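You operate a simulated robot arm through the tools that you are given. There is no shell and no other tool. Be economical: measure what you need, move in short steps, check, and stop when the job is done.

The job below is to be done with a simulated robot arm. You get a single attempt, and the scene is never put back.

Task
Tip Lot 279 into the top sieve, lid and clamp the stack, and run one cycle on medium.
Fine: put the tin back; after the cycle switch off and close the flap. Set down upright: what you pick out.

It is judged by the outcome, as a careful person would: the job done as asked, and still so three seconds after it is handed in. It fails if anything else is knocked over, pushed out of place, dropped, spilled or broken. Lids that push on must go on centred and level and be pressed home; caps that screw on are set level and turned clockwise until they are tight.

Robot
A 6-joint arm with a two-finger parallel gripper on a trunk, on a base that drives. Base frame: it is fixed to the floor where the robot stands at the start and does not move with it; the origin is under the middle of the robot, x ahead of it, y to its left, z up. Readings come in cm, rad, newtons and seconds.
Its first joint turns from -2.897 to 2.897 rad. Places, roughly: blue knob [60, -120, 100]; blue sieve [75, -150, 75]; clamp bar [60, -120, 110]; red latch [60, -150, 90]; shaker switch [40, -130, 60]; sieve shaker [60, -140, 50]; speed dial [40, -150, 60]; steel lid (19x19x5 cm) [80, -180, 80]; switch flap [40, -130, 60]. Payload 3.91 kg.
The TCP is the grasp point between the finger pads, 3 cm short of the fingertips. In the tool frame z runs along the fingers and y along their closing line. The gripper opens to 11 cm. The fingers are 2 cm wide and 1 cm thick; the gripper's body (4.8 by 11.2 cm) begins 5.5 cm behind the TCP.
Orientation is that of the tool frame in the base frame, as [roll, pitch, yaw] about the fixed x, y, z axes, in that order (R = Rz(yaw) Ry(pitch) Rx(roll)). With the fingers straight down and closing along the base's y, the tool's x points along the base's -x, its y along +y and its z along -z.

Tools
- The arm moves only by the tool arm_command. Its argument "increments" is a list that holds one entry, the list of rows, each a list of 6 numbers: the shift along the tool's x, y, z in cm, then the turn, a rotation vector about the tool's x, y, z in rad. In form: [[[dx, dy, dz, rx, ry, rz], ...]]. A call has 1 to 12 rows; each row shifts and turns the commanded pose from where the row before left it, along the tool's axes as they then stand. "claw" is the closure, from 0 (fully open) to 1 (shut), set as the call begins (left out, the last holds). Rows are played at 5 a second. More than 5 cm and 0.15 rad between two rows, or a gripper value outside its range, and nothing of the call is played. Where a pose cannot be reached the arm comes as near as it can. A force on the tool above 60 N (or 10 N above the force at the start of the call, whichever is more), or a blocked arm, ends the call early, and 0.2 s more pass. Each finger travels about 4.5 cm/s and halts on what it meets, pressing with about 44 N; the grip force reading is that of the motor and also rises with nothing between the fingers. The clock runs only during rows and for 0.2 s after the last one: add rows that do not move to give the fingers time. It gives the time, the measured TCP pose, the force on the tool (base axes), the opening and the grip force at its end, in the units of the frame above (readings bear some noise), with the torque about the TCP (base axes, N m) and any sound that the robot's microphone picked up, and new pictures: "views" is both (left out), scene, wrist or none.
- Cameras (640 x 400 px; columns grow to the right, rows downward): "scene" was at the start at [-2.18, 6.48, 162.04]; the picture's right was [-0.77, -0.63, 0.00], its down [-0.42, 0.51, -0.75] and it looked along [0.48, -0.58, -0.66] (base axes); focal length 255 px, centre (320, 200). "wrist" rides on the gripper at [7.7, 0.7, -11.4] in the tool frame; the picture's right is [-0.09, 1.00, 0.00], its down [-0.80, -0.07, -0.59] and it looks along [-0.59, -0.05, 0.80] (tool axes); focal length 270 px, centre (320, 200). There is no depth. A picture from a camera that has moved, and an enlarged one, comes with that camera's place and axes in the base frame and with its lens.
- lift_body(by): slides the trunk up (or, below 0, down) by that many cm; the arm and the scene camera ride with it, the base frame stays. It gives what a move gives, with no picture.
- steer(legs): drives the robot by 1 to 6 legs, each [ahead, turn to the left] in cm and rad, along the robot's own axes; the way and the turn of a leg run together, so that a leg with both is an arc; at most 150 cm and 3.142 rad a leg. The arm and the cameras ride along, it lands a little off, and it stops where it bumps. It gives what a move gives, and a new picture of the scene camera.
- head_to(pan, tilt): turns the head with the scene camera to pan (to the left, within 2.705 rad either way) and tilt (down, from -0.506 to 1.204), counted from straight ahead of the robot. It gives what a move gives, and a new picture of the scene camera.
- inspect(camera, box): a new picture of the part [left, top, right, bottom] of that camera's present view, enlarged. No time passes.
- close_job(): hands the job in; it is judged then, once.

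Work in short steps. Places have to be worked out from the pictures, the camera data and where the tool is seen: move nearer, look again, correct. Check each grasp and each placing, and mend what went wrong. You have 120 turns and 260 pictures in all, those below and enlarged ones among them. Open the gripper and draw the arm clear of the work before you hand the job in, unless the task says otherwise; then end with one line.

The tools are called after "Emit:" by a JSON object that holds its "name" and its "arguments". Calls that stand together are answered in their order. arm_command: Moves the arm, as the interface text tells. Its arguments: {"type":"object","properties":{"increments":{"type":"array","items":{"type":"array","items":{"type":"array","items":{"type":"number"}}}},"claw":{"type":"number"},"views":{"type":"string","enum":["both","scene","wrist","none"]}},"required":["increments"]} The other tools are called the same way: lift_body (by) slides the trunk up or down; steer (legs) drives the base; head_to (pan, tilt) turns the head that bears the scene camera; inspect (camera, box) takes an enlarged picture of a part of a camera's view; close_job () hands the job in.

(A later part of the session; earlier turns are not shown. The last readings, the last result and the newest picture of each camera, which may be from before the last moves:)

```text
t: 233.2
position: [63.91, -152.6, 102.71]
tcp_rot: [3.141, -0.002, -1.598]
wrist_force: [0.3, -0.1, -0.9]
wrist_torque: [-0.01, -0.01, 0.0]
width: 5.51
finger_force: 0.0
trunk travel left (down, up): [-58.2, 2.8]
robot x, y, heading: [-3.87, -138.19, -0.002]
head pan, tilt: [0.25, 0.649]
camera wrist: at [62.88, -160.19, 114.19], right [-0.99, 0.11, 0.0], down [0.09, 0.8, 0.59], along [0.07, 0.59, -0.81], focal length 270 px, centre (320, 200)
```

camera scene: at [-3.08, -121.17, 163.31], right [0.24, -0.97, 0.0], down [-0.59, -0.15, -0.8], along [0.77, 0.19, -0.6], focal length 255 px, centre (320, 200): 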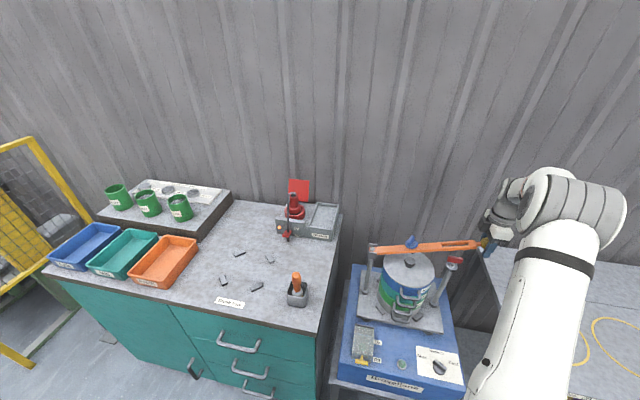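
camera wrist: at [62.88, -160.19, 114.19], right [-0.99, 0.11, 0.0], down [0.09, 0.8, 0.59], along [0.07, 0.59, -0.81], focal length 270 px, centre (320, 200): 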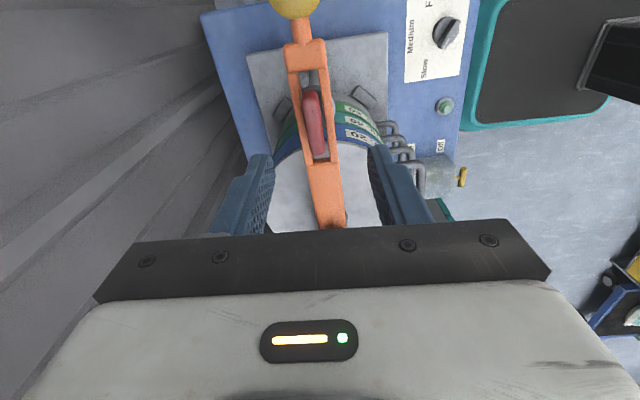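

T at ≈(64.2,−153,95). Align yaw with the bar, centre and descend.

Emit:
{"name": "arm_command", "arguments": {"increments": [[[0.4, -0.3, 2, 0, 0, -0.085], [0, 0, 2, 0, 0, 0], [0, 0, 1.2, 0, 0, 0], [0, 0, 0, 0, 0, 0]]], "views": "wrist"}}

Emit:
{"name": "inspect", "arguments": {"camera": "scene", "box": [390, 190, 500, 290]}}

```text
t: 234.2
position: [64.16, -153.08, 98.05]
tcp_rot: [3.14, -0.003, -1.512]
wrist_force: [-1.1, 0.6, 1.0]
wrist_torque: [0.0, 0.0, 0.01]
width: 5.49
finger_force: 0.0
trunk travel left (down, up): [-58.2, 2.8]
robot x, y, heading: [-3.57, -138.4, -0.007]
head pan, tilt: [0.25, 0.649]
camera wrist: at [63.94, -160.77, 109.29], right [-1.0, 0.03, 0.0], down [0.02, 0.81, 0.59], along [0.02, 0.59, -0.81], focal length 270 px, centre (320, 200)
```

wrist: 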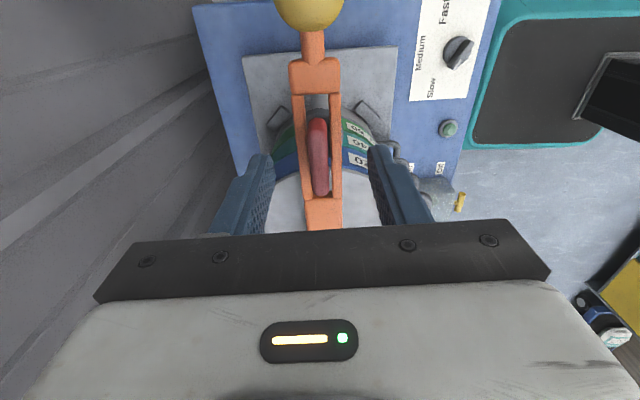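

```text
4.00 times, centred on (445, 240) of scene
camera zoom: at [-2.88, -121.2, 163.33], right [0.24, -0.97, 0.0], down [-0.59, -0.15, -0.8], along [0.77, 0.19, -0.6], focal length 1020 px, centre (-180, 40)
```

zoom: 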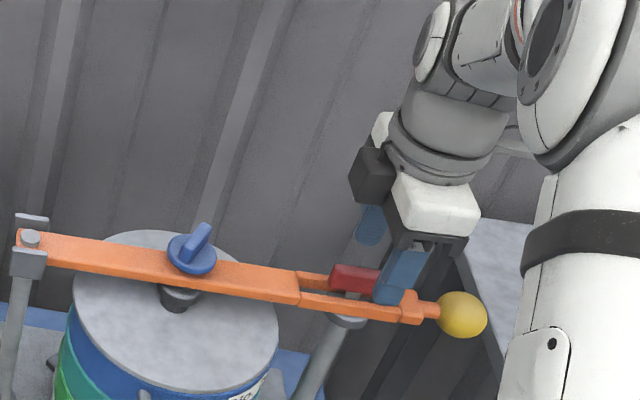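

Descend a bit more until the pads overlap the T, then close.

Emit:
{"name": "arm_command", "arguments": {"increments": [[[0.1, -0.1, 0.7, 0, 0, 0], [0, 0, 0.6, 0, 0, 0], [0, 0, 0, 0, 0, 0]]], "views": "none"}}

Emit:
{"name": "arm_command", "arguments": {"increments": [[[0, 0, 0.4, 0, 0, 0], [0, 0, 0, 0, 0, 0]]], "views": "wrist"}}

Emit:
{"name": "inspect", "arguments": {"camera": "scene", "box": [390, 190, 500, 290]}}

```text
t: 235.1
position: [64.3, -153.01, 96.53]
tcp_rot: [-3.141, -0.001, -1.511]
wrist_force: [0.2, 0.2, 0.6]
wrist_torque: [-0.01, 0.0, -0.05]
width: 5.53
finger_force: 0.1
trunk travel left (down, up): [-58.2, 2.8]
robot x, y, heading: [-3.74, -137.88, -0.006]
head pan, tilt: [0.25, 0.649]
```

```text
t: 235.7
position: [64.33, -153.11, 96.21]
tcp_rot: [-3.141, -0.001, -1.512]
wrist_force: [0.1, -0.4, 0.2]
wrist_torque: [-0.01, 0.02, -0.01]
width: 5.48
finger_force: 0.0
trunk travel left (down, up): [-58.2, 2.8]
robot x, y, heading: [-3.71, -138.01, -0.002]
head pan, tilt: [0.25, 0.649]
camera wrist: at [64.09, -160.86, 107.59], right [-1.0, 0.03, 0.0], down [0.02, 0.81, 0.59], along [0.02, 0.59, -0.81], focal length 270 px, centre (320, 200)
```

wrist: 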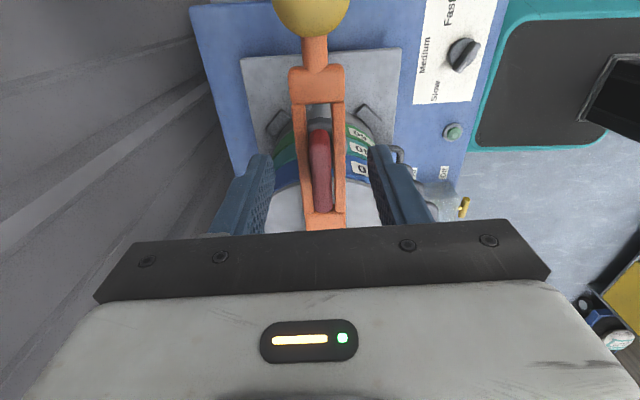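

```text
4.00 times, centred on (445, 240) of scene
camera zoom: at [-2.88, -121.2, 163.32], right [0.24, -0.97, 0.0], down [-0.59, -0.15, -0.8], along [0.77, 0.19, -0.6], focal length 1020 px, centre (-180, 40)
```

zoom: 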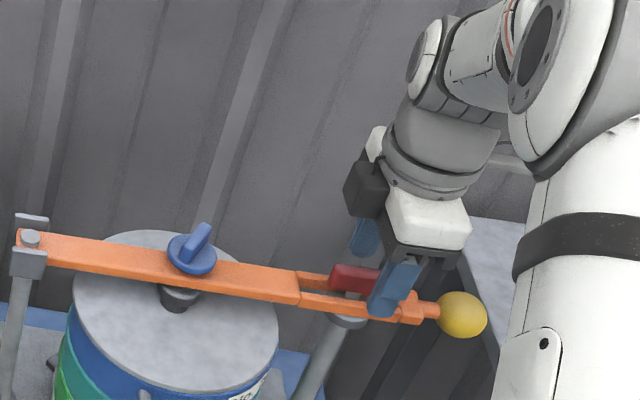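

Pads at T height; shift 0.3 and close on the T.

Emit:
{"name": "arm_command", "arguments": {"increments": [[[0.3, 0, 0, 0, 0, 0], [0, 0, 0, 0, 0, 0], [0, 0, 0, 0, 0, 0], [0, 0, 0, 0, 0, 0]]], "claw": 1.0, "views": "wrist"}}

```text
t: 236.7
position: [64.31, -153.29, 96.15]
tcp_rot: [3.139, -0.002, -1.515]
wrist_force: [0.6, 0.5, 0.0]
wrist_torque: [-0.11, 0.04, -0.55]
width: 1.19
finger_force: 45.0
trunk travel left (down, up): [-58.2, 2.8]
robot x, y, heading: [-3.34, -138.12, -0.006]
head pan, tilt: [0.25, 0.649]
camera wrist: at [64.06, -161.08, 107.6], right [-1.0, 0.03, 0.0], down [0.02, 0.81, 0.59], along [0.02, 0.59, -0.81], focal length 270 px, centre (320, 200)
```

wrist: 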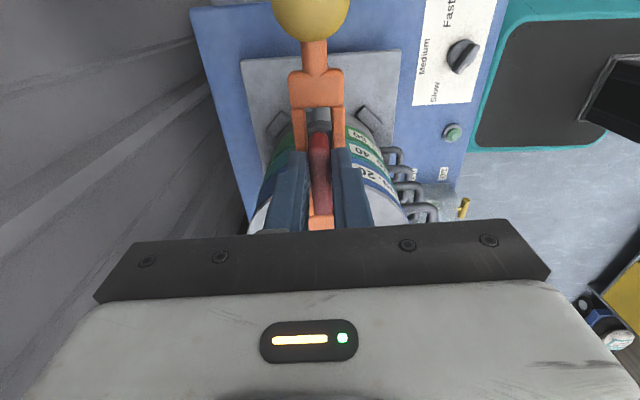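

T gripped (1.2 cm). Turn it clockwise 90°.

Emit:
{"name": "arm_command", "arguments": {"increments": [[[0, 0, 0, 0, 0, 0.13], [0, 0, 0, 0, 0, 0.13], [0, 0, 0, 0, 0, 0.13], [0, 0, 0, 0, 0, 0.13]]], "views": "none"}}

Emit:
{"name": "arm_command", "arguments": {"increments": [[[0, 0, 0, 0, 0, 0.13], [0, 0, 0, 0, 0, 0.13], [0, 0, 0, 0, 0, 0.13], [0, 0, 0, 0, 0, 0.13], [0, 0, 0, 0, 0, 0.13], [0, 0, 0, 0, 0, 0.13], [0, 0, 0, 0, 0, 0.13], [0, 0, 0, 0, 0, 0.13], [0, 0, 0, 0, 0, 0]]], "views": "wrist"}}

Emit:
{"name": "inspect", "arguments": {"camera": "scene", "box": [390, 190, 500, 290]}}

```text
t: 237.7
position: [63.99, -153.27, 96.31]
tcp_rot: [3.139, -0.002, -2.034]
wrist_force: [-27.3, 3.4, -0.5]
wrist_torque: [0.25, 0.5, 0.24]
width: 1.19
finger_force: 45.2
trunk travel left (down, up): [-58.2, 2.8]
robot x, y, heading: [-3.38, -137.9, -0.008]
head pan, tilt: [0.25, 0.649]
```

```text
t: 239.0
position: [63.5, -152.7, 95.79]
tcp_rot: [3.13, -0.019, -2.765]
wrist_force: [-17.2, 14.2, 6.3]
wrist_torque: [-0.41, 1.07, 0.2]
width: 1.18
finger_force: 45.2
trunk travel left (down, up): [-58.2, 2.8]
robot x, y, heading: [-3.59, -138.39, -0.003]
head pan, tilt: [0.25, 0.649]
stopped in row 6: the force on the tool passed its limit (the readings are from after the stop); the commanded pose is now the measured one
camera wrist: at [56.33, -155.06, 107.44], right [-0.28, 0.96, 0.01], down [0.78, 0.23, 0.58], along [0.55, 0.17, -0.82], focal length 270 px, centre (320, 200)
```

wrist: 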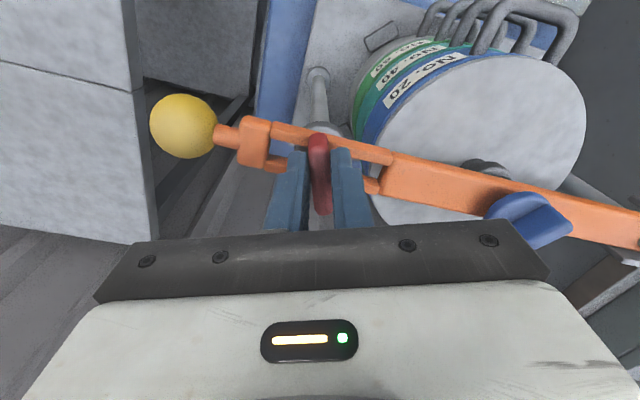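

```text
4.00 times, centred on (445, 240) of scene
camera zoom: at [-3.18, -121.03, 163.32], right [0.24, -0.97, 0.0], down [-0.59, -0.15, -0.8], along [0.77, 0.19, -0.6], focal length 1020 px, centre (-180, 40)
```

zoom: 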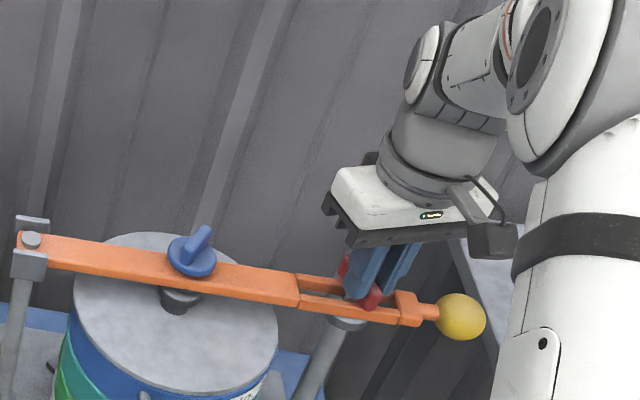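

I gripped off the pivot (true pivot ≈(64.3,−152)); T turned ~72°. Finish the turn while following the pivot.

Emit:
{"name": "arm_command", "arguments": {"increments": [[[0.06, 0.26, 0, 0, 0, 0], [0.06, 0.26, 0, 0, 0, 0.11], [0.06, 0.25, 0, 0, 0, 0.11], [0, 0, 0, 0, 0, 0.1], [0, 0, 0, 0, 0, 0]]], "views": "wrist"}}

```text
t: 240.2
position: [63.32, -152.61, 96.18]
tcp_rot: [3.138, -0.012, -3.091]
wrist_force: [-10.4, -7.5, 1.9]
wrist_torque: [-0.43, -0.76, -0.06]
width: 1.16
finger_force: 45.0
trunk travel left (down, up): [-58.2, 2.8]
robot x, y, heading: [-3.43, -138.2, -0.002]
head pan, tilt: [0.25, 0.649]
camera wrist: at [55.82, -152.28, 107.59], right [0.04, 1.0, 0.0], down [0.81, -0.03, 0.58], along [0.58, -0.02, -0.81], focal length 270 px, centre (320, 200)
```

wrist: 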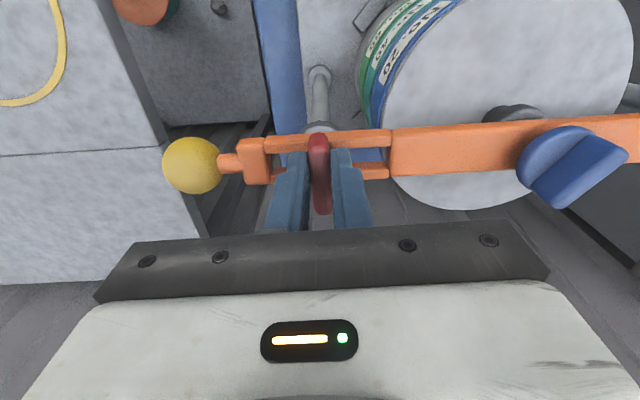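

The latch now lies across the slot. Release, lift and look at the blue wing knob.

Emit:
{"name": "arm_command", "arguments": {"increments": [[[0, 0, 0, 0, 0, 0], [0, 0, 0, 0, 0, 0], [0, 0, -4, 0, 0, 0], [0, 0, -4, 0, 0, 0], [0, 0, -2, 0, 0, 0], [2.5, 4, 0, 0, 0, 0], [0, 4.5, 0, 0, 0, 0], [0, 0, 0, 0, 0, 0]]], "claw": 0.45, "views": "both"}}

```text
t: 242.0
position: [60.95, -144.0, 106.0]
tcp_rot: [3.139, -0.017, -3.088]
wrist_force: [0.7, 0.5, 0.0]
wrist_torque: [-0.01, 0.02, 0.03]
width: 6.03
finger_force: 0.1
trunk travel left (down, up): [-58.2, 2.8]
robot x, y, heading: [-3.28, -138.58, -0.003]
head pan, tilt: [0.25, 0.649]
camera scene: at [-2.91, -121.22, 163.33], right [0.24, -0.97, 0.0], down [-0.59, -0.15, -0.8], along [0.77, 0.19, -0.6], focal length 255 px, centre (320, 200)
camera wrist: at [53.44, -143.77, 117.53], right [0.03, 1.0, 0.0], down [0.81, -0.03, 0.58], along [0.58, -0.02, -0.81], focal length 270 px, centre (320, 200)
```

scene: 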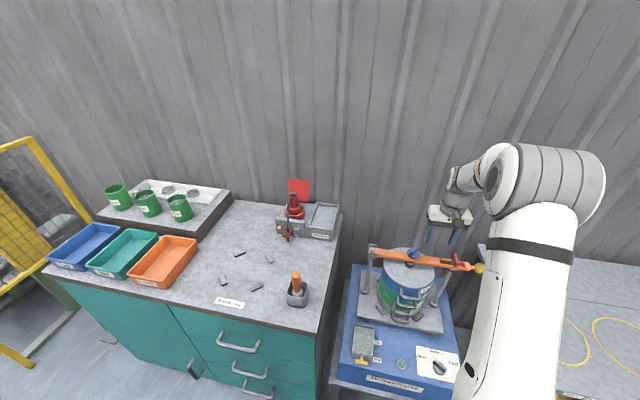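
wrist: 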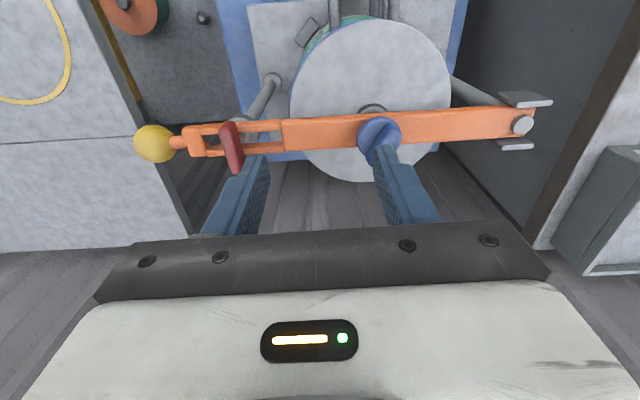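

Zoom on the blue wing knob for its orientation.

Emit:
{"name": "inspect", "arguments": {"camera": "wrist", "box": [320, 90, 440, 180]}}

Emit:
{"name": "inspect", "arguments": {"camera": "scene", "box": [380, 220, 440, 280]}}

```text
4.44 times, centred on (380, 135) of wrist
camera zoom: at [53.44, -143.77, 117.53], right [0.03, 1.0, 0.0], down [0.81, -0.03, 0.58], along [0.58, -0.02, -0.81], focal length 1201 px, centre (53, 489)
```

zoom: 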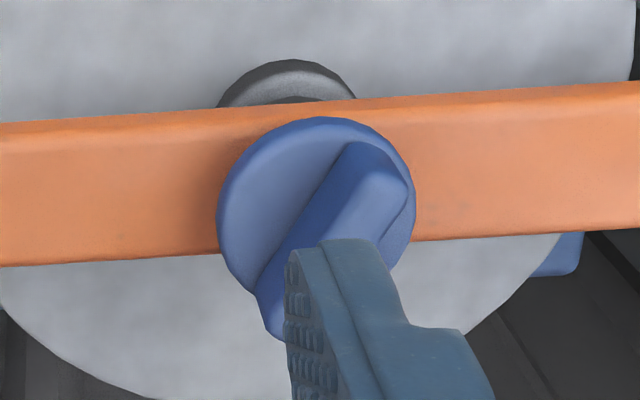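

```text
6.67 times, centred on (410, 250) of scene
camera zoom: at [-2.91, -121.22, 163.33], right [0.24, -0.97, 0.0], down [-0.59, -0.15, -0.8], along [0.77, 0.19, -0.6], focal length 1699 px, centre (-280, -133)
```

zoom: 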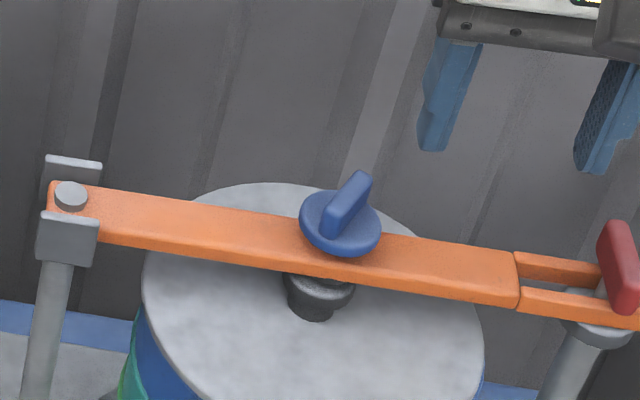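

Knob ≈(63.8,−138.8), wing angled ~0.35 rad from x. Move over it with matching yaw and look from closer.

Emit:
{"name": "arm_command", "arguments": {"increments": [[[-1.55, 2.5, 0, 0, 0, 0], [-1.55, 2.5, 0, 0, 0, 0], [0, 0, 2, 0, 0, 0.13], [0, 0, 2, 0, 0, 0.13], [0, 0, 1, 0, 0, 0.1], [0, 0, 0, 0, 0, 0]]], "views": "wrist"}}

```text
t: 243.4
position: [63.37, -138.88, 101.15]
tcp_rot: [-3.141, -0.016, 2.834]
wrist_force: [-0.8, 0.4, -0.3]
wrist_torque: [0.0, -0.01, 0.02]
width: 6.05
finger_force: 0.1
trunk travel left (down, up): [-58.2, 2.8]
robot x, y, heading: [-3.62, -138.09, -0.005]
head pan, tilt: [0.25, 0.649]
camera wrist: at [56.58, -135.97, 112.51], right [0.39, 0.92, 0.0], down [0.75, -0.31, 0.58], along [0.54, -0.23, -0.81], focal length 270 px, centre (320, 200)
```

wrist: 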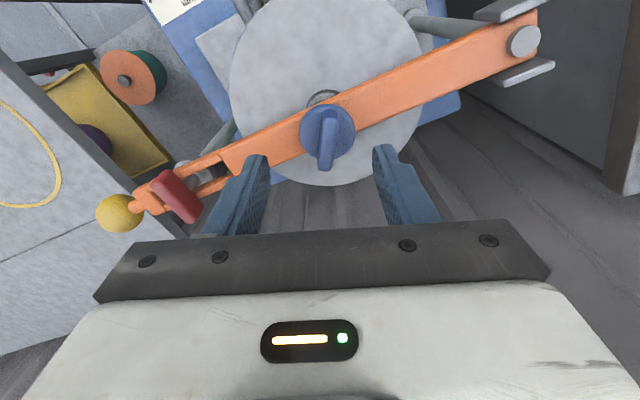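

Wing is aligned. Centre and descend.

Emit:
{"name": "arm_command", "arguments": {"increments": [[[-0.2, 0.4, 1.5, 0, 0, 0], [0, 0, 1.2, 0, 0, 0], [0, 0, 0.8, 0, 0, 0], [0, 0, 0, 0, 0, 0]]], "views": "wrist"}}

Emit:
{"name": "inspect", "arguments": {"camera": "scene", "box": [370, 210, 450, 280]}}

```text
t: 244.4
position: [63.67, -138.58, 97.48]
tcp_rot: [-3.138, -0.015, 2.835]
wrist_force: [-0.3, 0.0, 1.0]
wrist_torque: [-0.01, 0.0, -0.01]
width: 6.03
finger_force: 0.0
trunk travel left (down, up): [-58.2, 2.8]
robot x, y, heading: [-3.82, -138.72, -0.005]
head pan, tilt: [0.25, 0.649]
camera wrist: at [56.66, -135.63, 108.96], right [0.38, 0.92, 0.0], down [0.75, -0.31, 0.58], along [0.54, -0.23, -0.81], focal length 270 px, centre (320, 200)
```

wrist: 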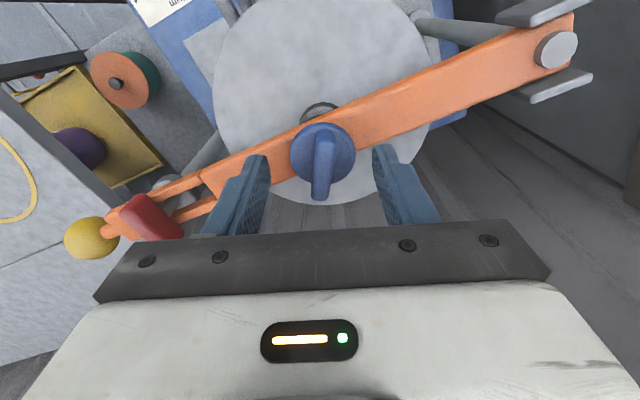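

```text
5.71 times, centred on (410, 245) of scene
camera zoom: at [-2.89, -121.19, 163.32], right [0.24, -0.97, 0.0], down [-0.59, -0.15, -0.8], along [0.77, 0.19, -0.6], focal length 1456 px, centre (-194, -57)
```

zoom: 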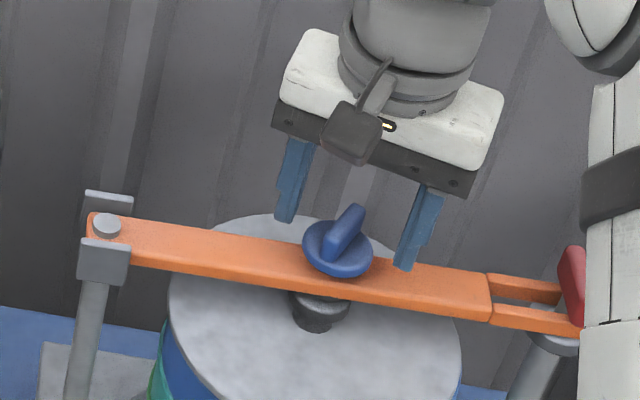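

Descend further until the pads straddle the wing.

Emit:
{"name": "arm_command", "arguments": {"increments": [[[0, 0, 0.7, 0, 0, 0], [0, 0, 0.6, 0, 0, 0], [0, 0, 0, 0, 0, 0]]], "views": "none"}}

Emit:
{"name": "inspect", "arguments": {"camera": "scene", "box": [370, 210, 450, 280]}}

Emit:
{"name": "inspect", "arguments": {"camera": "wrist", "box": [220, 90, 420, 230]}}

```text
t: 245.2
position: [63.59, -138.5, 96.02]
tcp_rot: [-3.14, -0.016, 2.836]
wrist_force: [-1.1, -0.6, -0.3]
wrist_torque: [0.0, 0.0, 0.0]
width: 6.03
finger_force: 0.1
trunk travel left (down, up): [-58.2, 2.8]
robot x, y, heading: [-4.03, -138.28, -0.003]
head pan, tilt: [0.25, 0.649]
```

```text
5.71 times, centred on (410, 245) of scene
camera zoom: at [-2.89, -121.19, 163.32], right [0.24, -0.97, 0.0], down [-0.59, -0.15, -0.8], along [0.77, 0.19, -0.6], focal length 1456 px, centre (-194, -57)
```

zoom: 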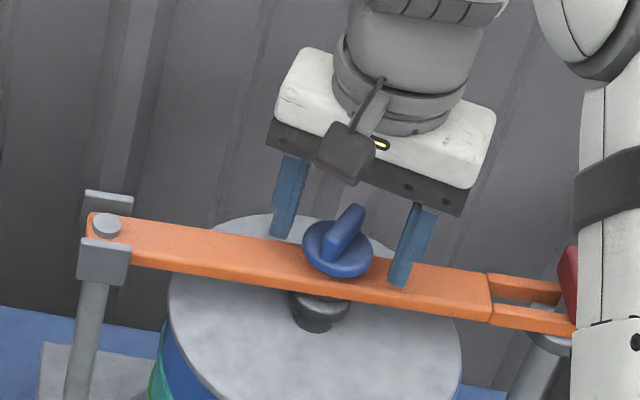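

```text
2.86 times, centred on (320, 160) of wrist
camera zoom: at [56.56, -135.59, 107.61], right [0.38, 0.92, 0.0], down [0.75, -0.31, 0.58], along [0.54, -0.23, -0.81], focal length 772 px, centre (320, 314)
```

zoom: 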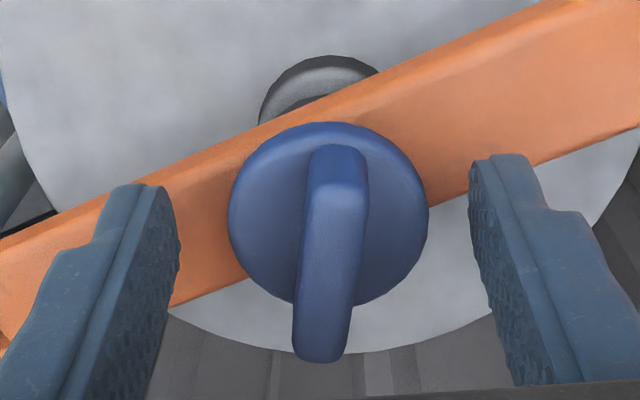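

Fingertips are about level with the disc; raise 0.9 to clamp the wing only, then close.

Emit:
{"name": "arm_command", "arguments": {"increments": [[[0, 0.1, -0.8, 0, 0, 0], [0, 0, 0, 0, 0, 0], [0, 0, 0, 0, 0, 0], [0, 0, 0, 0, 0, 0], [0, 0, 0, 0, 0, 0]]], "claw": 1.0, "views": "wrist"}}

```text
t: 246.4
position: [63.88, -138.34, 96.89]
tcp_rot: [-3.14, -0.015, 2.835]
wrist_force: [2.1, 3.4, 0.0]
wrist_torque: [0.62, -0.02, -0.69]
width: 1.43
finger_force: 45.0
trunk travel left (down, up): [-58.2, 2.8]
robot x, y, heading: [-3.95, -138.36, -0.005]
head pan, tilt: [0.25, 0.649]
camera wrist: at [56.76, -135.48, 108.45], right [0.38, 0.92, 0.0], down [0.75, -0.31, 0.58], along [0.54, -0.23, -0.81], focal length 270 px, centre (320, 200)
```

wrist: 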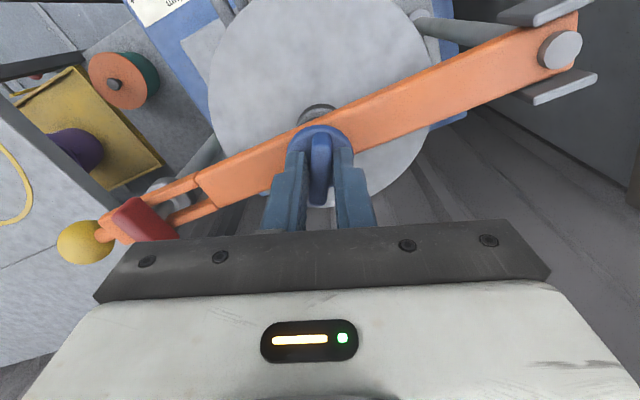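

Wing gripped. Turn clockwise in stages, watching forces to find the pivot.

Emit:
{"name": "arm_command", "arguments": {"increments": [[[0, 0, 0, 0, 0, 0.13], [0, 0, 0, 0, 0, 0.13], [0, 0, 0, 0, 0, 0.13], [0, 0, 0, 0, 0, 0]]], "views": "none"}}

```text
t: 247.4
position: [63.84, -138.35, 96.94]
tcp_rot: [-3.135, -0.013, 2.445]
wrist_force: [2.9, 5.1, -0.6]
wrist_torque: [1.16, 0.17, -0.01]
width: 1.06
finger_force: 44.5
trunk travel left (down, up): [-58.2, 2.8]
robot x, y, heading: [-3.88, -138.41, -0.004]
head pan, tilt: [0.25, 0.649]
```

Emit:
{"name": "arm_command", "arguments": {"increments": [[[0, 0, 0, 0, 0, 0.14], [0, 0, 0, 0, 0, 0.14], [0, 0, 0, 0, 0, 0.14], [0, 0, 0, 0, 0, 0.14], [0, 0, 0, 0, 0, 0.14], [0, 0, 0, 0, 0, 0.14], [0, 0, 0, 0, 0, 0.14], [0, 0, 0, 0, 0, 0.14], [0, 0, 0, 0, 0, 0]]], "views": "wrist"}}

Emit:
{"name": "inspect", "arguments": {"camera": "scene", "box": [370, 210, 450, 280]}}

```text
t: 249.4
position: [63.84, -138.19, 96.97]
tcp_rot: [-3.128, 0.002, 1.324]
wrist_force: [22.5, 16.6, 2.6]
wrist_torque: [0.65, -1.45, 0.0]
width: 1.11
finger_force: 45.0
trunk travel left (down, up): [-58.2, 2.8]
robot x, y, heading: [-3.83, -138.18, -0.001]
head pan, tilt: [0.25, 0.649]
camera wrist: at [66.59, -131.01, 108.22], right [0.94, -0.33, -0.01], down [-0.26, -0.76, 0.6], along [-0.21, -0.56, -0.8], focal length 270 px, centre (320, 200)
```

wrist: 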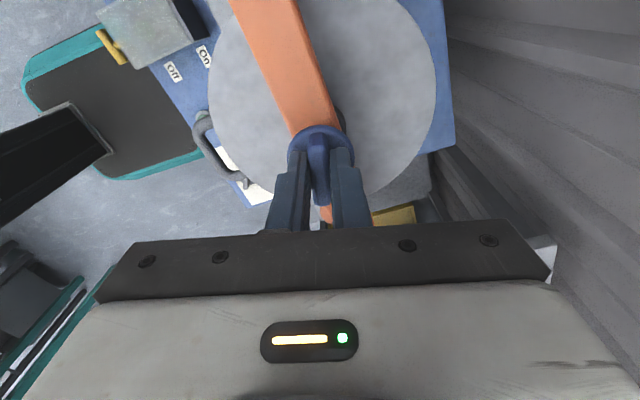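

```text
5.71 times, centred on (410, 245) of scene
camera zoom: at [-2.59, -120.95, 163.3], right [0.24, -0.97, 0.0], down [-0.59, -0.15, -0.8], along [0.77, 0.19, -0.61], focal length 1456 px, centre (-194, -57)
```

zoom: 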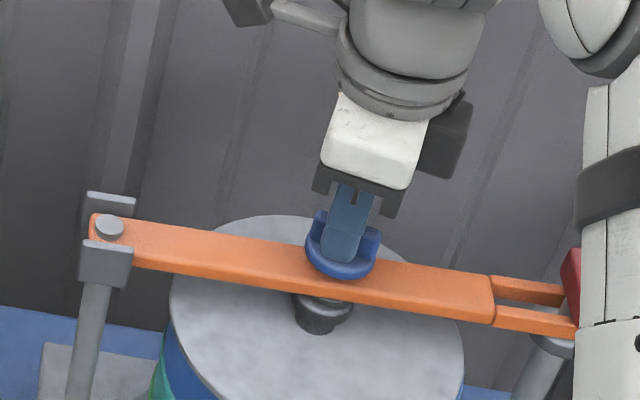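

Knob turns freely (torque about z ≈0). Relax the side force and keep turning.

Emit:
{"name": "arm_command", "arguments": {"increments": [[[0.39, 0.31, 0, 0, 0, 0], [0, 0, 0, 0, 0, 0.14], [0, 0, 0, 0, 0, 0.14], [0, 0, 0, 0, 0, 0.14], [0, 0, 0, 0, 0, 0.14], [0, 0, 0, 0, 0, 0]]], "views": "none"}}

Emit:
{"name": "arm_command", "arguments": {"increments": [[[0, 0, 0, 0, 0, 0.14], [0, 0, 0, 0, 0, 0.14], [0, 0, 0, 0, 0, 0.14], [0, 0, 0, 0, 0, 0.14], [0, 0, 0, 0, 0, 0]]], "views": "none"}}

Emit:
{"name": "inspect", "arguments": {"camera": "scene", "box": [370, 210, 450, 280]}}

```text
t: 250.8
position: [64.07, -138.28, 96.99]
tcp_rot: [-3.128, 0.011, 0.765]
wrist_force: [-0.6, -12.0, -2.0]
wrist_torque: [-0.85, -0.66, 0.01]
width: 1.1
finger_force: 45.9
trunk travel left (down, up): [-58.2, 2.8]
robot x, y, heading: [-3.69, -138.09, -0.003]
head pan, tilt: [0.25, 0.649]
```

```text
t: 252.0
position: [64.26, -138.24, 96.95]
tcp_rot: [-3.135, 0.013, 0.204]
wrist_force: [10.8, -11.1, 1.0]
wrist_torque: [-0.52, -1.26, 1.59]
width: 1.77
finger_force: 45.4
trunk travel left (down, up): [-58.2, 2.8]
robot x, y, heading: [-3.72, -137.91, -0.004]
head pan, tilt: [0.25, 0.649]
```

```text
5.71 times, centred on (410, 245) of scene
camera zoom: at [-2.73, -121.35, 163.34], right [0.24, -0.97, 0.0], down [-0.59, -0.15, -0.8], along [0.77, 0.19, -0.61], focal length 1456 px, centre (-194, -57)
```

zoom: 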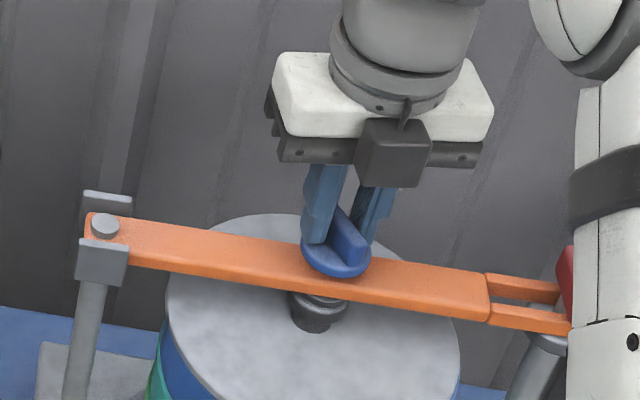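

Torque jumped to 1.6 N·m and the pads began to wedge – it's tightening. One further small turn to confirm tight.

Emit:
{"name": "arm_command", "arguments": {"increments": [[[0, 0, 0, 0, 0, 0.1], [0, 0, 0, 0, 0, 0.1], [0, 0, 0, 0, 0, 0]]], "views": "wrist"}}

```text
t: 252.6
position: [64.22, -138.33, 97.05]
tcp_rot: [-3.103, 0.002, 0.08]
wrist_force: [3.3, 27.0, -1.7]
wrist_torque: [0.67, -1.64, 1.15]
width: 2.26
finger_force: 45.0
out of reach, approached as far as the arm can: row 1, 2
trunk travel left (down, up): [-58.2, 2.8]
robot x, y, heading: [-3.62, -138.29, -0.003]
head pan, tilt: [0.25, 0.649]
stopped in row 2: the force on the tool passed its limit (the readings are from after the stop); the commanded pose is now the measured one
camera wrist: at [71.93, -138.89, 108.28], right [-0.01, -1.0, -0.04], down [-0.8, -0.02, 0.6], along [-0.6, 0.04, -0.8], focal length 270 px, centre (320, 200)
```

wrist: 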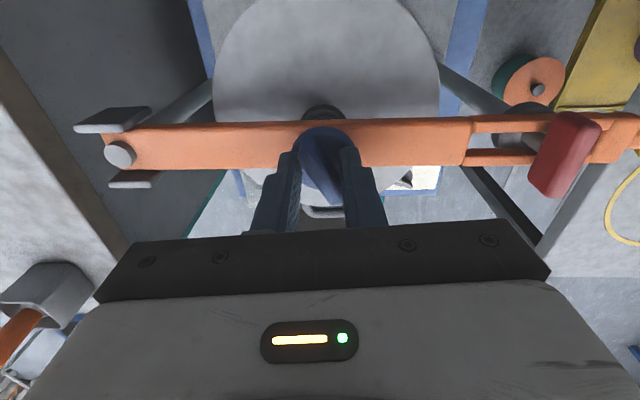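

It no longer follows – the screw is tight. Release, rise, turn the wrist back and move above the control panel.

Emit:
{"name": "arm_command", "arguments": {"increments": [[[0, 0, 0, 0, 0, 0], [0, 0, 0, 0, 0, 0], [0, 0, -4, 0, 0, 0], [0, 0, -4, 0, 0, 0], [0, 0, -2, 0, 0, 0], [-4.5, 0, 0, 0, 0, -0.14], [-4.5, 0, 0, 0, 0, -0.14], [-4.5, 0, 0, 0, 0, -0.14], [-4, 0, 0, 0, 0, -0.14], [0, 0, 0, 0, 0, -0.14], [0, 0, 0, 0, 0, -0.14], [0, 0, 0, 0, 0, -0.14]]], "claw": 0.4, "views": "none"}}

Emit:
{"name": "arm_command", "arguments": {"increments": [[[0, 0, 0, 0, 0, -0.145], [0, 0, 0, 0, 0, -0.145], [0, 0, 0, 0, 0, -0.145], [0, 0, 0, 0, 0, -0.145], [0, 0, 0, 0, 0, -0.145], [0, 0, 0, 0, 0, -0.145], [0, 0, 0, 0, 0, -0.145], [0, 0, 0, 0, 0, -0.145], [0, 0, 0, 0, 0, -0.145], [0, 0, 0, 0, 0, -0.145], [0, 0, 0, 0, 0, -0.145], [0, 0, 0, 0, 0, -0.145]]], "views": "none"}}

Emit:
{"name": "arm_command", "arguments": {"increments": [[[0, 0, 0, 0, 0, -0.12], [0, 0, 0, 0, 0, -0.12], [0, 0, 0, 0, 0, 0]]], "views": "both"}}

Emit:
{"name": "inspect", "arguments": {"camera": "scene", "box": [330, 230, 500, 400]}}

```text
t: 255.2
position: [47.38, -143.92, 107.08]
tcp_rot: [-3.116, -0.025, 1.058]
wrist_force: [0.5, 0.4, -0.6]
wrist_torque: [-0.01, -0.01, 0.02]
width: 6.59
finger_force: 0.1
trunk travel left (down, up): [-58.2, 2.8]
robot x, y, heading: [-3.73, -138.23, -0.006]
head pan, tilt: [0.25, 0.649]
```

```text
t: 257.8
position: [47.4, -144.01, 106.92]
tcp_rot: [3.109, -0.019, 2.798]
wrist_force: [-0.1, 0.4, -0.5]
wrist_torque: [-0.02, 0.01, 0.0]
width: 6.58
finger_force: 0.0
trunk travel left (down, up): [-58.2, 2.8]
robot x, y, heading: [-3.67, -138.2, -0.005]
head pan, tilt: [0.25, 0.649]
```

```text
t: 258.6
position: [47.55, -144.0, 106.86]
tcp_rot: [3.107, -0.013, 3.039]
wrist_force: [0.0, 0.4, 0.5]
wrist_torque: [0.05, 0.01, -0.03]
width: 6.59
finger_force: 0.1
trunk travel left (down, up): [-58.2, 2.8]
robot x, y, heading: [-3.86, -138.3, -0.008]
head pan, tilt: [0.25, 0.649]
camera scene: at [-2.89, -121.19, 163.32], right [0.24, -0.97, 0.0], down [-0.59, -0.15, -0.8], along [0.77, 0.19, -0.6], focal length 255 px, centre (320, 200)
camera wrist: at [40.03, -142.95, 118.35], right [0.19, 0.98, 0.03], down [0.8, -0.17, 0.58], along [0.58, -0.08, -0.81], focal length 270 px, centre (320, 200)
```

scene: 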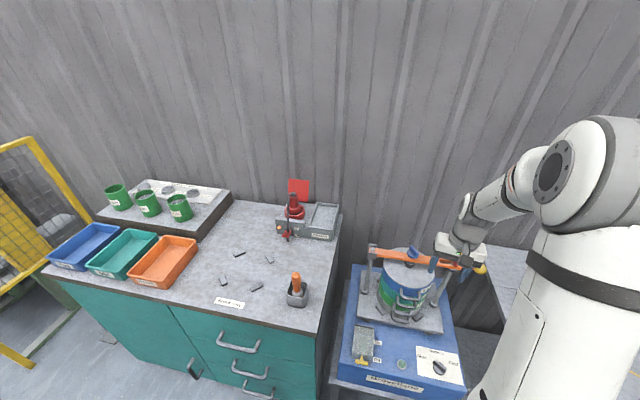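
wrist: 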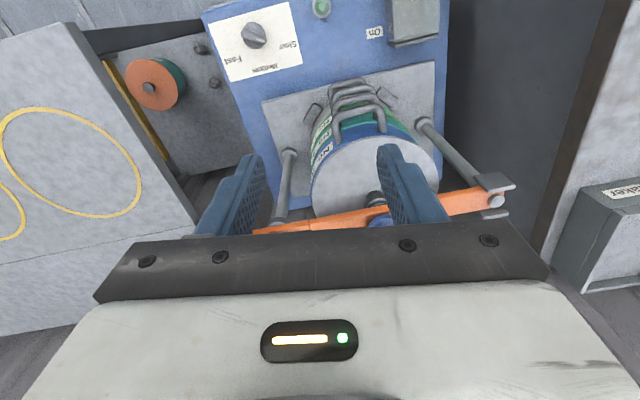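

```text
2.35 times, centred on (415, 315) of scene
camera zoom: at [-2.89, -121.19, 163.32], right [0.24, -0.97, 0.0], down [-0.59, -0.15, -0.8], along [0.77, 0.19, -0.6], focal length 600 px, centre (96, -71)
```

zoom: 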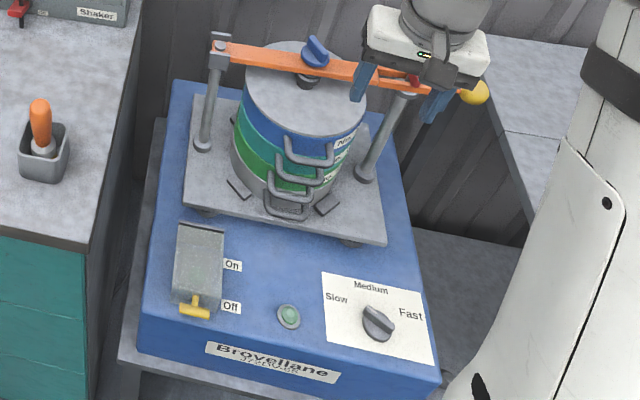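

Dial ≈(42.2,−153.8,61.3), pointing at "Slow"; it needs ~57° clockwise to Medium. Move above with the fingers across the pointer bar and lower the trunk.

Emit:
{"name": "arm_command", "arguments": {"increments": [[[1.4, -3.4, 0, 0, 0, 0], [1.4, -3.4, 0, 0, 0, 0], [1.4, -3.4, 0, 0, 0, 0], [0, 0, 0, 0, 0, -0.14], [0, 0, 0, 0, 0, -0.14], [0, 0, 0, 0, 0, -0.14], [0, 0, 0, 0, 0, -0.14], [0, 0, 0, 0, 0, -0.14], [0, 0, 0, 0, 0, -0.14], [0, 0, 0, 0, 0, -0.14], [0, 0, 0, 0, 0, -0.1]]], "views": "none"}}

Emit:
{"name": "lift_body", "arguments": {"by": -34}}

Emit:
{"name": "arm_command", "arguments": {"increments": [[[0, 0, 0, 0, 0, 0]]], "views": "both"}}

```text
t: 261.0
position: [42.22, -153.84, 106.59]
tcp_rot: [3.114, 0.025, -2.164]
wrist_force: [-0.7, -0.5, -0.6]
wrist_torque: [0.03, 0.04, 0.03]
width: 6.6
finger_force: 0.0
trunk travel left (down, up): [-58.2, 2.8]
robot x, y, heading: [-3.75, -138.49, -0.007]
head pan, tilt: [0.25, 0.649]
```

```text
t: 264.3
position: [42.15, -153.73, 72.56]
tcp_rot: [3.112, 0.023, -2.167]
wrist_force: [0.5, 0.2, 0.1]
wrist_torque: [0.0, 0.01, 0.03]
width: 6.6
finger_force: 0.0
trunk travel left (down, up): [-24.2, 36.8]
robot x, y, heading: [-4.25, -138.19, -0.008]
head pan, tilt: [0.25, 0.649]
```

```text
t: 264.7
position: [42.19, -153.69, 72.71]
tcp_rot: [3.113, 0.025, -2.168]
wrist_force: [0.3, -0.4, 0.8]
wrist_torque: [-0.01, 0.0, 0.02]
width: 6.62
finger_force: 0.1
trunk travel left (down, up): [-24.2, 36.8]
robot x, y, heading: [-3.84, -138.12, -0.005]
head pan, tilt: [0.25, 0.649]
camera scene: at [-2.9, -121.2, 129.33], right [0.24, -0.97, 0.0], down [-0.59, -0.15, -0.8], along [0.77, 0.19, -0.6], focal length 255 px, centre (320, 200)
camera wrist: at [37.39, -160.17, 83.81], right [-0.77, 0.63, 0.03], down [0.51, 0.6, 0.61], along [0.37, 0.49, -0.79], focal length 270 px, centre (320, 200)
```

scene: 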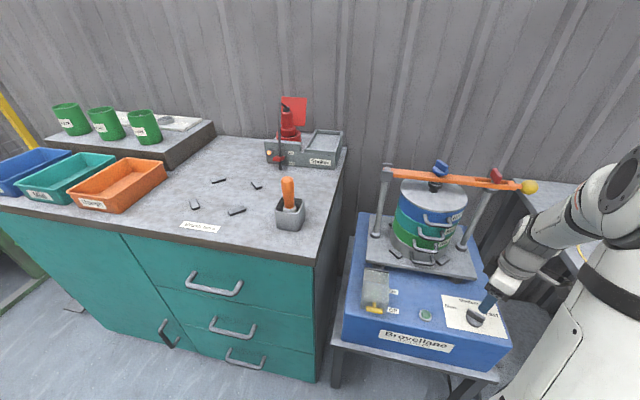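
wrist: 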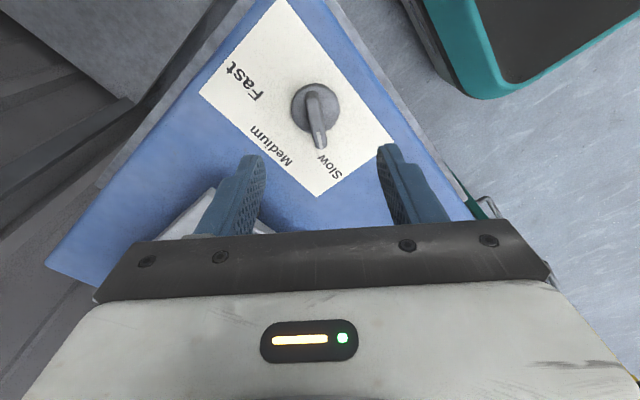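

Clear view: pointer on Slow, Medium ~57° clockwise. Centre and lower around the knob.

Emit:
{"name": "arm_command", "arguments": {"increments": [[[0.5, -0.1, 3, 0, 0, 0], [0, 0, 2.5, 0, 0, 0], [0, 0, 0, 0, 0, 0]]], "claw": 0.55, "views": "wrist"}}

Emit:
{"name": "inspect", "arguments": {"camera": "scene", "box": [420, 260, 540, 360]}}

```text
t: 265.5
position: [41.91, -153.88, 67.04]
tcp_rot: [3.114, 0.025, -2.168]
wrist_force: [-0.1, -0.5, 0.6]
wrist_torque: [-0.01, 0.03, 0.0]
width: 4.92
finger_force: 0.0
trunk travel left (down, up): [-24.2, 36.8]
robot x, y, heading: [-3.9, -138.2, -0.007]
head pan, tilt: [0.25, 0.649]
camera wrist: at [37.19, -160.34, 78.17], right [-0.77, 0.63, 0.03], down [0.51, 0.6, 0.61], along [0.37, 0.49, -0.79], focal length 270 px, centre (320, 200)
```

wrist: 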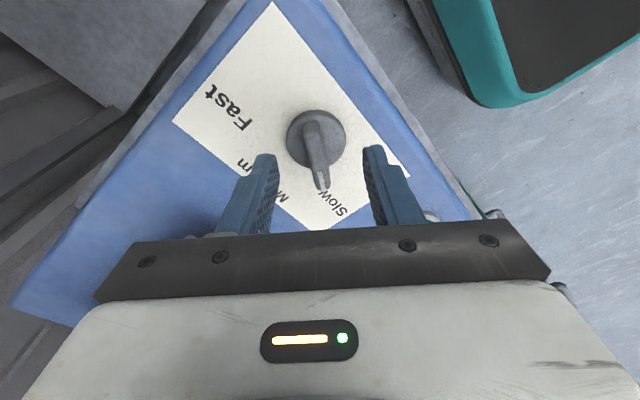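

```text
4.00 times, centred on (480, 310) of scene
camera zoom: at [-2.88, -121.2, 129.33], right [0.24, -0.97, 0.0], down [-0.59, -0.15, -0.8], along [0.77, 0.19, -0.6], focal length 1020 px, centre (-320, -240)
```

zoom: 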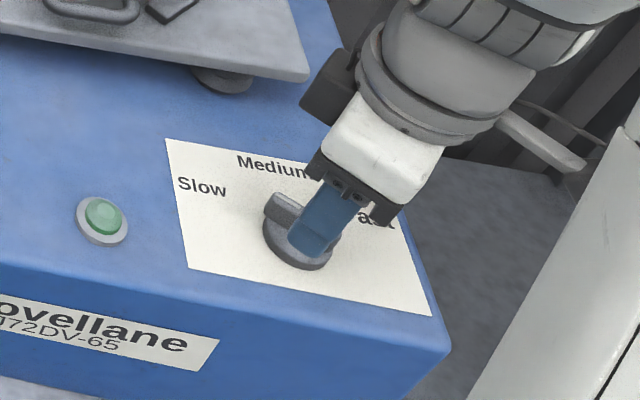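

Centre slightly, lower 0.9, and close on the pointer ridge.

Emit:
{"name": "arm_command", "arguments": {"increments": [[[0.35, -0.1, 0.5, 0, 0, 0], [0, 0, 0.4, 0, 0, 0], [0, 0, 0, 0, 0, 0]]], "views": "none"}}

Emit:
{"name": "arm_command", "arguments": {"increments": [[[0, 0, 0, 0, 0, 0], [0, 0, 0, 0, 0, 0], [0, 0, 0, 0, 0, 0], [0, 0, 0, 0, 0, 0]]], "claw": 1.0, "views": "wrist"}}

```text
t: 266.3
position: [41.86, -154.24, 66.17]
tcp_rot: [3.112, 0.024, -2.168]
wrist_force: [-0.4, 0.4, -0.6]
wrist_torque: [-0.01, -0.02, 0.01]
width: 4.96
finger_force: 0.1
trunk travel left (down, up): [-24.2, 36.8]
robot x, y, heading: [-3.95, -138.08, -0.002]
head pan, tilt: [0.25, 0.649]
```

```text
t: 267.3
position: [42.0, -154.36, 66.23]
tcp_rot: [3.114, 0.025, -2.168]
wrist_force: [4.9, -7.3, -0.4]
wrist_torque: [-0.39, -0.1, -0.06]
width: 1.07
finger_force: 45.2
trunk travel left (down, up): [-24.2, 36.8]
robot x, y, heading: [-3.77, -138.5, -0.004]
head pan, tilt: [0.25, 0.649]
camera wrist: at [37.14, -160.74, 77.4], right [-0.77, 0.63, 0.03], down [0.51, 0.6, 0.61], along [0.37, 0.49, -0.79], focal length 270 px, centre (320, 200)
```

wrist: 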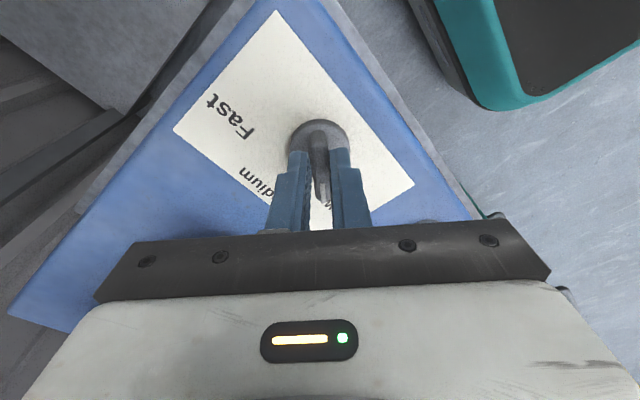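

Ridge gripped. Turn clockwise ~57° to Medium, then release, lift and check.

Emit:
{"name": "arm_command", "arguments": {"increments": [[[0, 0, 0, 0, 0, 0.13], [0, 0, 0, 0, 0, 0.13], [0, 0, 0, 0, 0, 0.13], [0, 0, 0, 0, 0, 0.13], [0, 0, 0, 0, 0, 0.13], [0, 0, 0, 0, 0, 0.13], [0, 0, 0, 0, 0, 0.13], [0, 0, 0, 0, 0, 0.1], [0, 0, 0, 0, 0, 0]]], "views": "none"}}

Emit:
{"name": "arm_command", "arguments": {"increments": [[[0, 0, 0, 0, 0, 0], [0, 0, 0, 0, 0, 0], [0, 0, -3, 0, 0, 0], [0, 0, -3, 0, 0, 0], [0, 0, -3, 0, 0, 0], [0, 0, 0, 0, 0, 0]]], "claw": 0.5, "views": "wrist"}}

Emit:
{"name": "inspect", "arguments": {"camera": "scene", "box": [340, 240, 540, 370]}}

```text
t: 268.8
position: [41.66, -153.95, 66.19]
tcp_rot: [3.1, -0.008, -2.947]
wrist_force: [-0.3, 18.1, 13.4]
wrist_torque: [0.81, 0.01, 0.13]
width: 1.1
finger_force: 44.8
trunk travel left (down, up): [-24.2, 36.8]
robot x, y, heading: [-3.78, -138.27, -0.005]
head pan, tilt: [0.25, 0.649]
stopped in row 7: the force on the tool passed its limit (the readings are from after the stop); the commanded pose is now the measured one
```

```text
t: 270.2
position: [41.53, -154.42, 74.96]
tcp_rot: [3.099, -0.005, -2.949]
wrist_force: [-0.4, -0.8, -0.8]
wrist_torque: [0.03, 0.01, 0.0]
width: 5.5
finger_force: 0.0
trunk travel left (down, up): [-24.2, 36.8]
robot x, y, heading: [-3.51, -138.25, -0.001]
head pan, tilt: [0.25, 0.649]
camera wrist: at [34.11, -155.68, 86.36], right [-0.11, 0.99, 0.04], down [0.81, 0.06, 0.59], along [0.58, 0.09, -0.81], focal length 270 px, centre (320, 200)
```

wrist: 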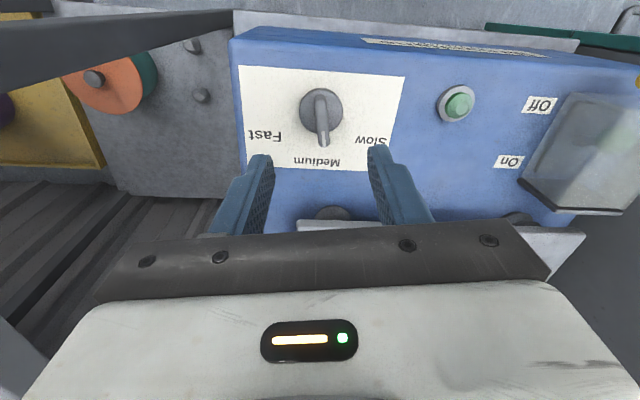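

```text
3.08 times, centred on (440, 305) of scene
camera zoom: at [-2.92, -121.19, 129.32], right [0.24, -0.97, 0.0], down [-0.59, -0.15, -0.8], along [0.77, 0.19, -0.6], focal length 784 px, centre (-49, -123)
```

zoom: 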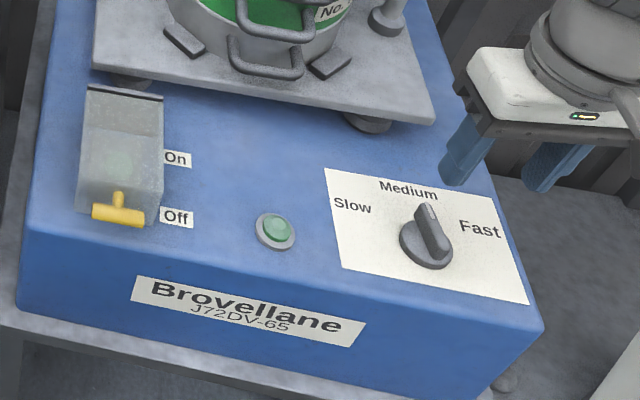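

Pointer is ~7° short of Medium. Re-grip in place and nudge it the rest, then release and lift.

Emit:
{"name": "arm_command", "arguments": {"increments": [[[-0.23, 0.67, 3, 0, 0, 0], [0, 0, 3, 0, 0, 0], [0, 0, 2.7, 0, 0, 0], [0, 0, 0, 0, 0, 0]]], "views": "none"}}

Emit:
{"name": "arm_command", "arguments": {"increments": [[[0, 0, 0, 0, 0, 0], [0, 0, 0, 0, 0, 0], [0, 0, 0, 0, 0, 0], [0, 0, 0, 0, 0, 0], [0, 0, 0, 0, 0, 0.08], [0, 0, 0, 0, 0, 0.08], [0, 0, 0, 0, 0, 0]]], "claw": 1.0, "views": "none"}}

Emit:
{"name": "arm_command", "arguments": {"increments": [[[0, 0, 0, 0, 0, 0], [0, 0, 0, 0, 0, 0], [0, 0, -3, 0, 0, 0], [0, 0, -3, 0, 0, 0], [0, 0, -3, 0, 0, 0], [0, 0, 0, 0, 0, 0]]], "claw": 0.5, "views": "wrist"}}

Emit:
{"name": "inspect", "arguments": {"camera": "wrist", "box": [440, 60, 640, 230]}}

```text
t: 271.2
position: [41.83, -153.37, 66.45]
tcp_rot: [3.1, -0.007, -2.948]
wrist_force: [-0.3, 0.7, 0.7]
wrist_torque: [0.03, 0.02, -0.01]
width: 5.5
finger_force: 0.0
trunk travel left (down, up): [-24.2, 36.8]
robot x, y, heading: [-4.02, -138.5, -0.003]
head pan, tilt: [0.25, 0.649]
```

```text
t: 272.2
position: [41.92, -153.78, 66.5]
tcp_rot: [3.106, -0.002, -2.965]
wrist_force: [-0.3, 0.6, 0.1]
wrist_torque: [0.01, 0.0, 0.04]
width: 0.0
finger_force: 37.8
trunk travel left (down, up): [-24.2, 36.8]
robot x, y, heading: [-3.82, -138.5, -0.003]
head pan, tilt: [0.25, 0.649]
stopped in row 5: the force on the tool passed its limit (the readings are from after the stop); the commanded pose is now the measured one
```

```text
t: 273.6
position: [41.89, -154.21, 75.59]
tcp_rot: [3.106, -0.001, -2.969]
wrist_force: [0.1, -0.2, 0.2]
wrist_torque: [-0.01, -0.01, 0.01]
width: 5.49
finger_force: 0.1
trunk travel left (down, up): [-24.2, 36.8]
robot x, y, heading: [-3.7, -138.46, -0.004]
head pan, tilt: [0.25, 0.649]
camera wrist: at [34.39, -155.33, 87.08], right [-0.09, 1.0, 0.04], down [0.81, 0.05, 0.59], along [0.59, 0.08, -0.81], focal length 270 px, centre (320, 200)
```

wrist: 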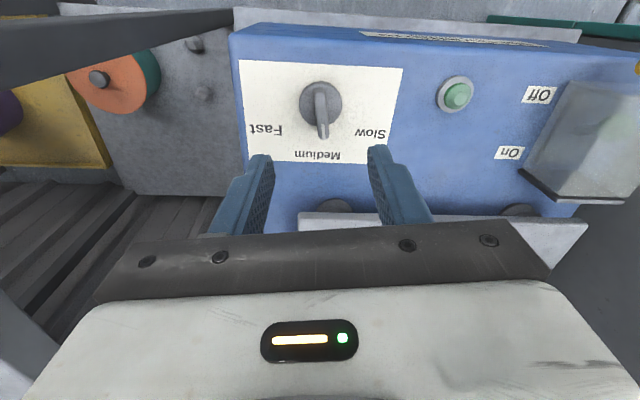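

```text
2.35 times, centred on (540, 145) of wrist
camera zoom: at [34.39, -155.33, 87.08], right [-0.09, 1.0, 0.04], down [0.81, 0.05, 0.59], along [0.59, 0.08, -0.81], focal length 636 px, centre (-198, 329)
```

zoom: 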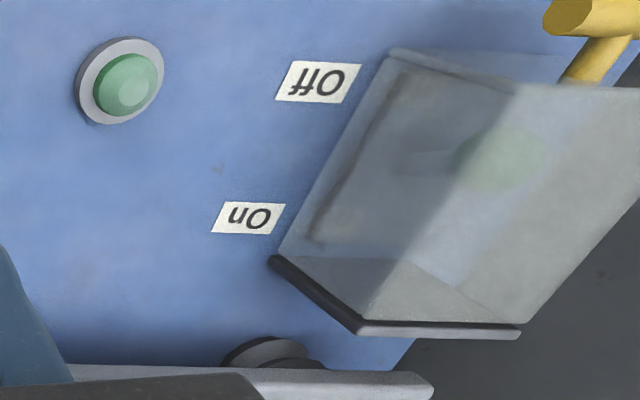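

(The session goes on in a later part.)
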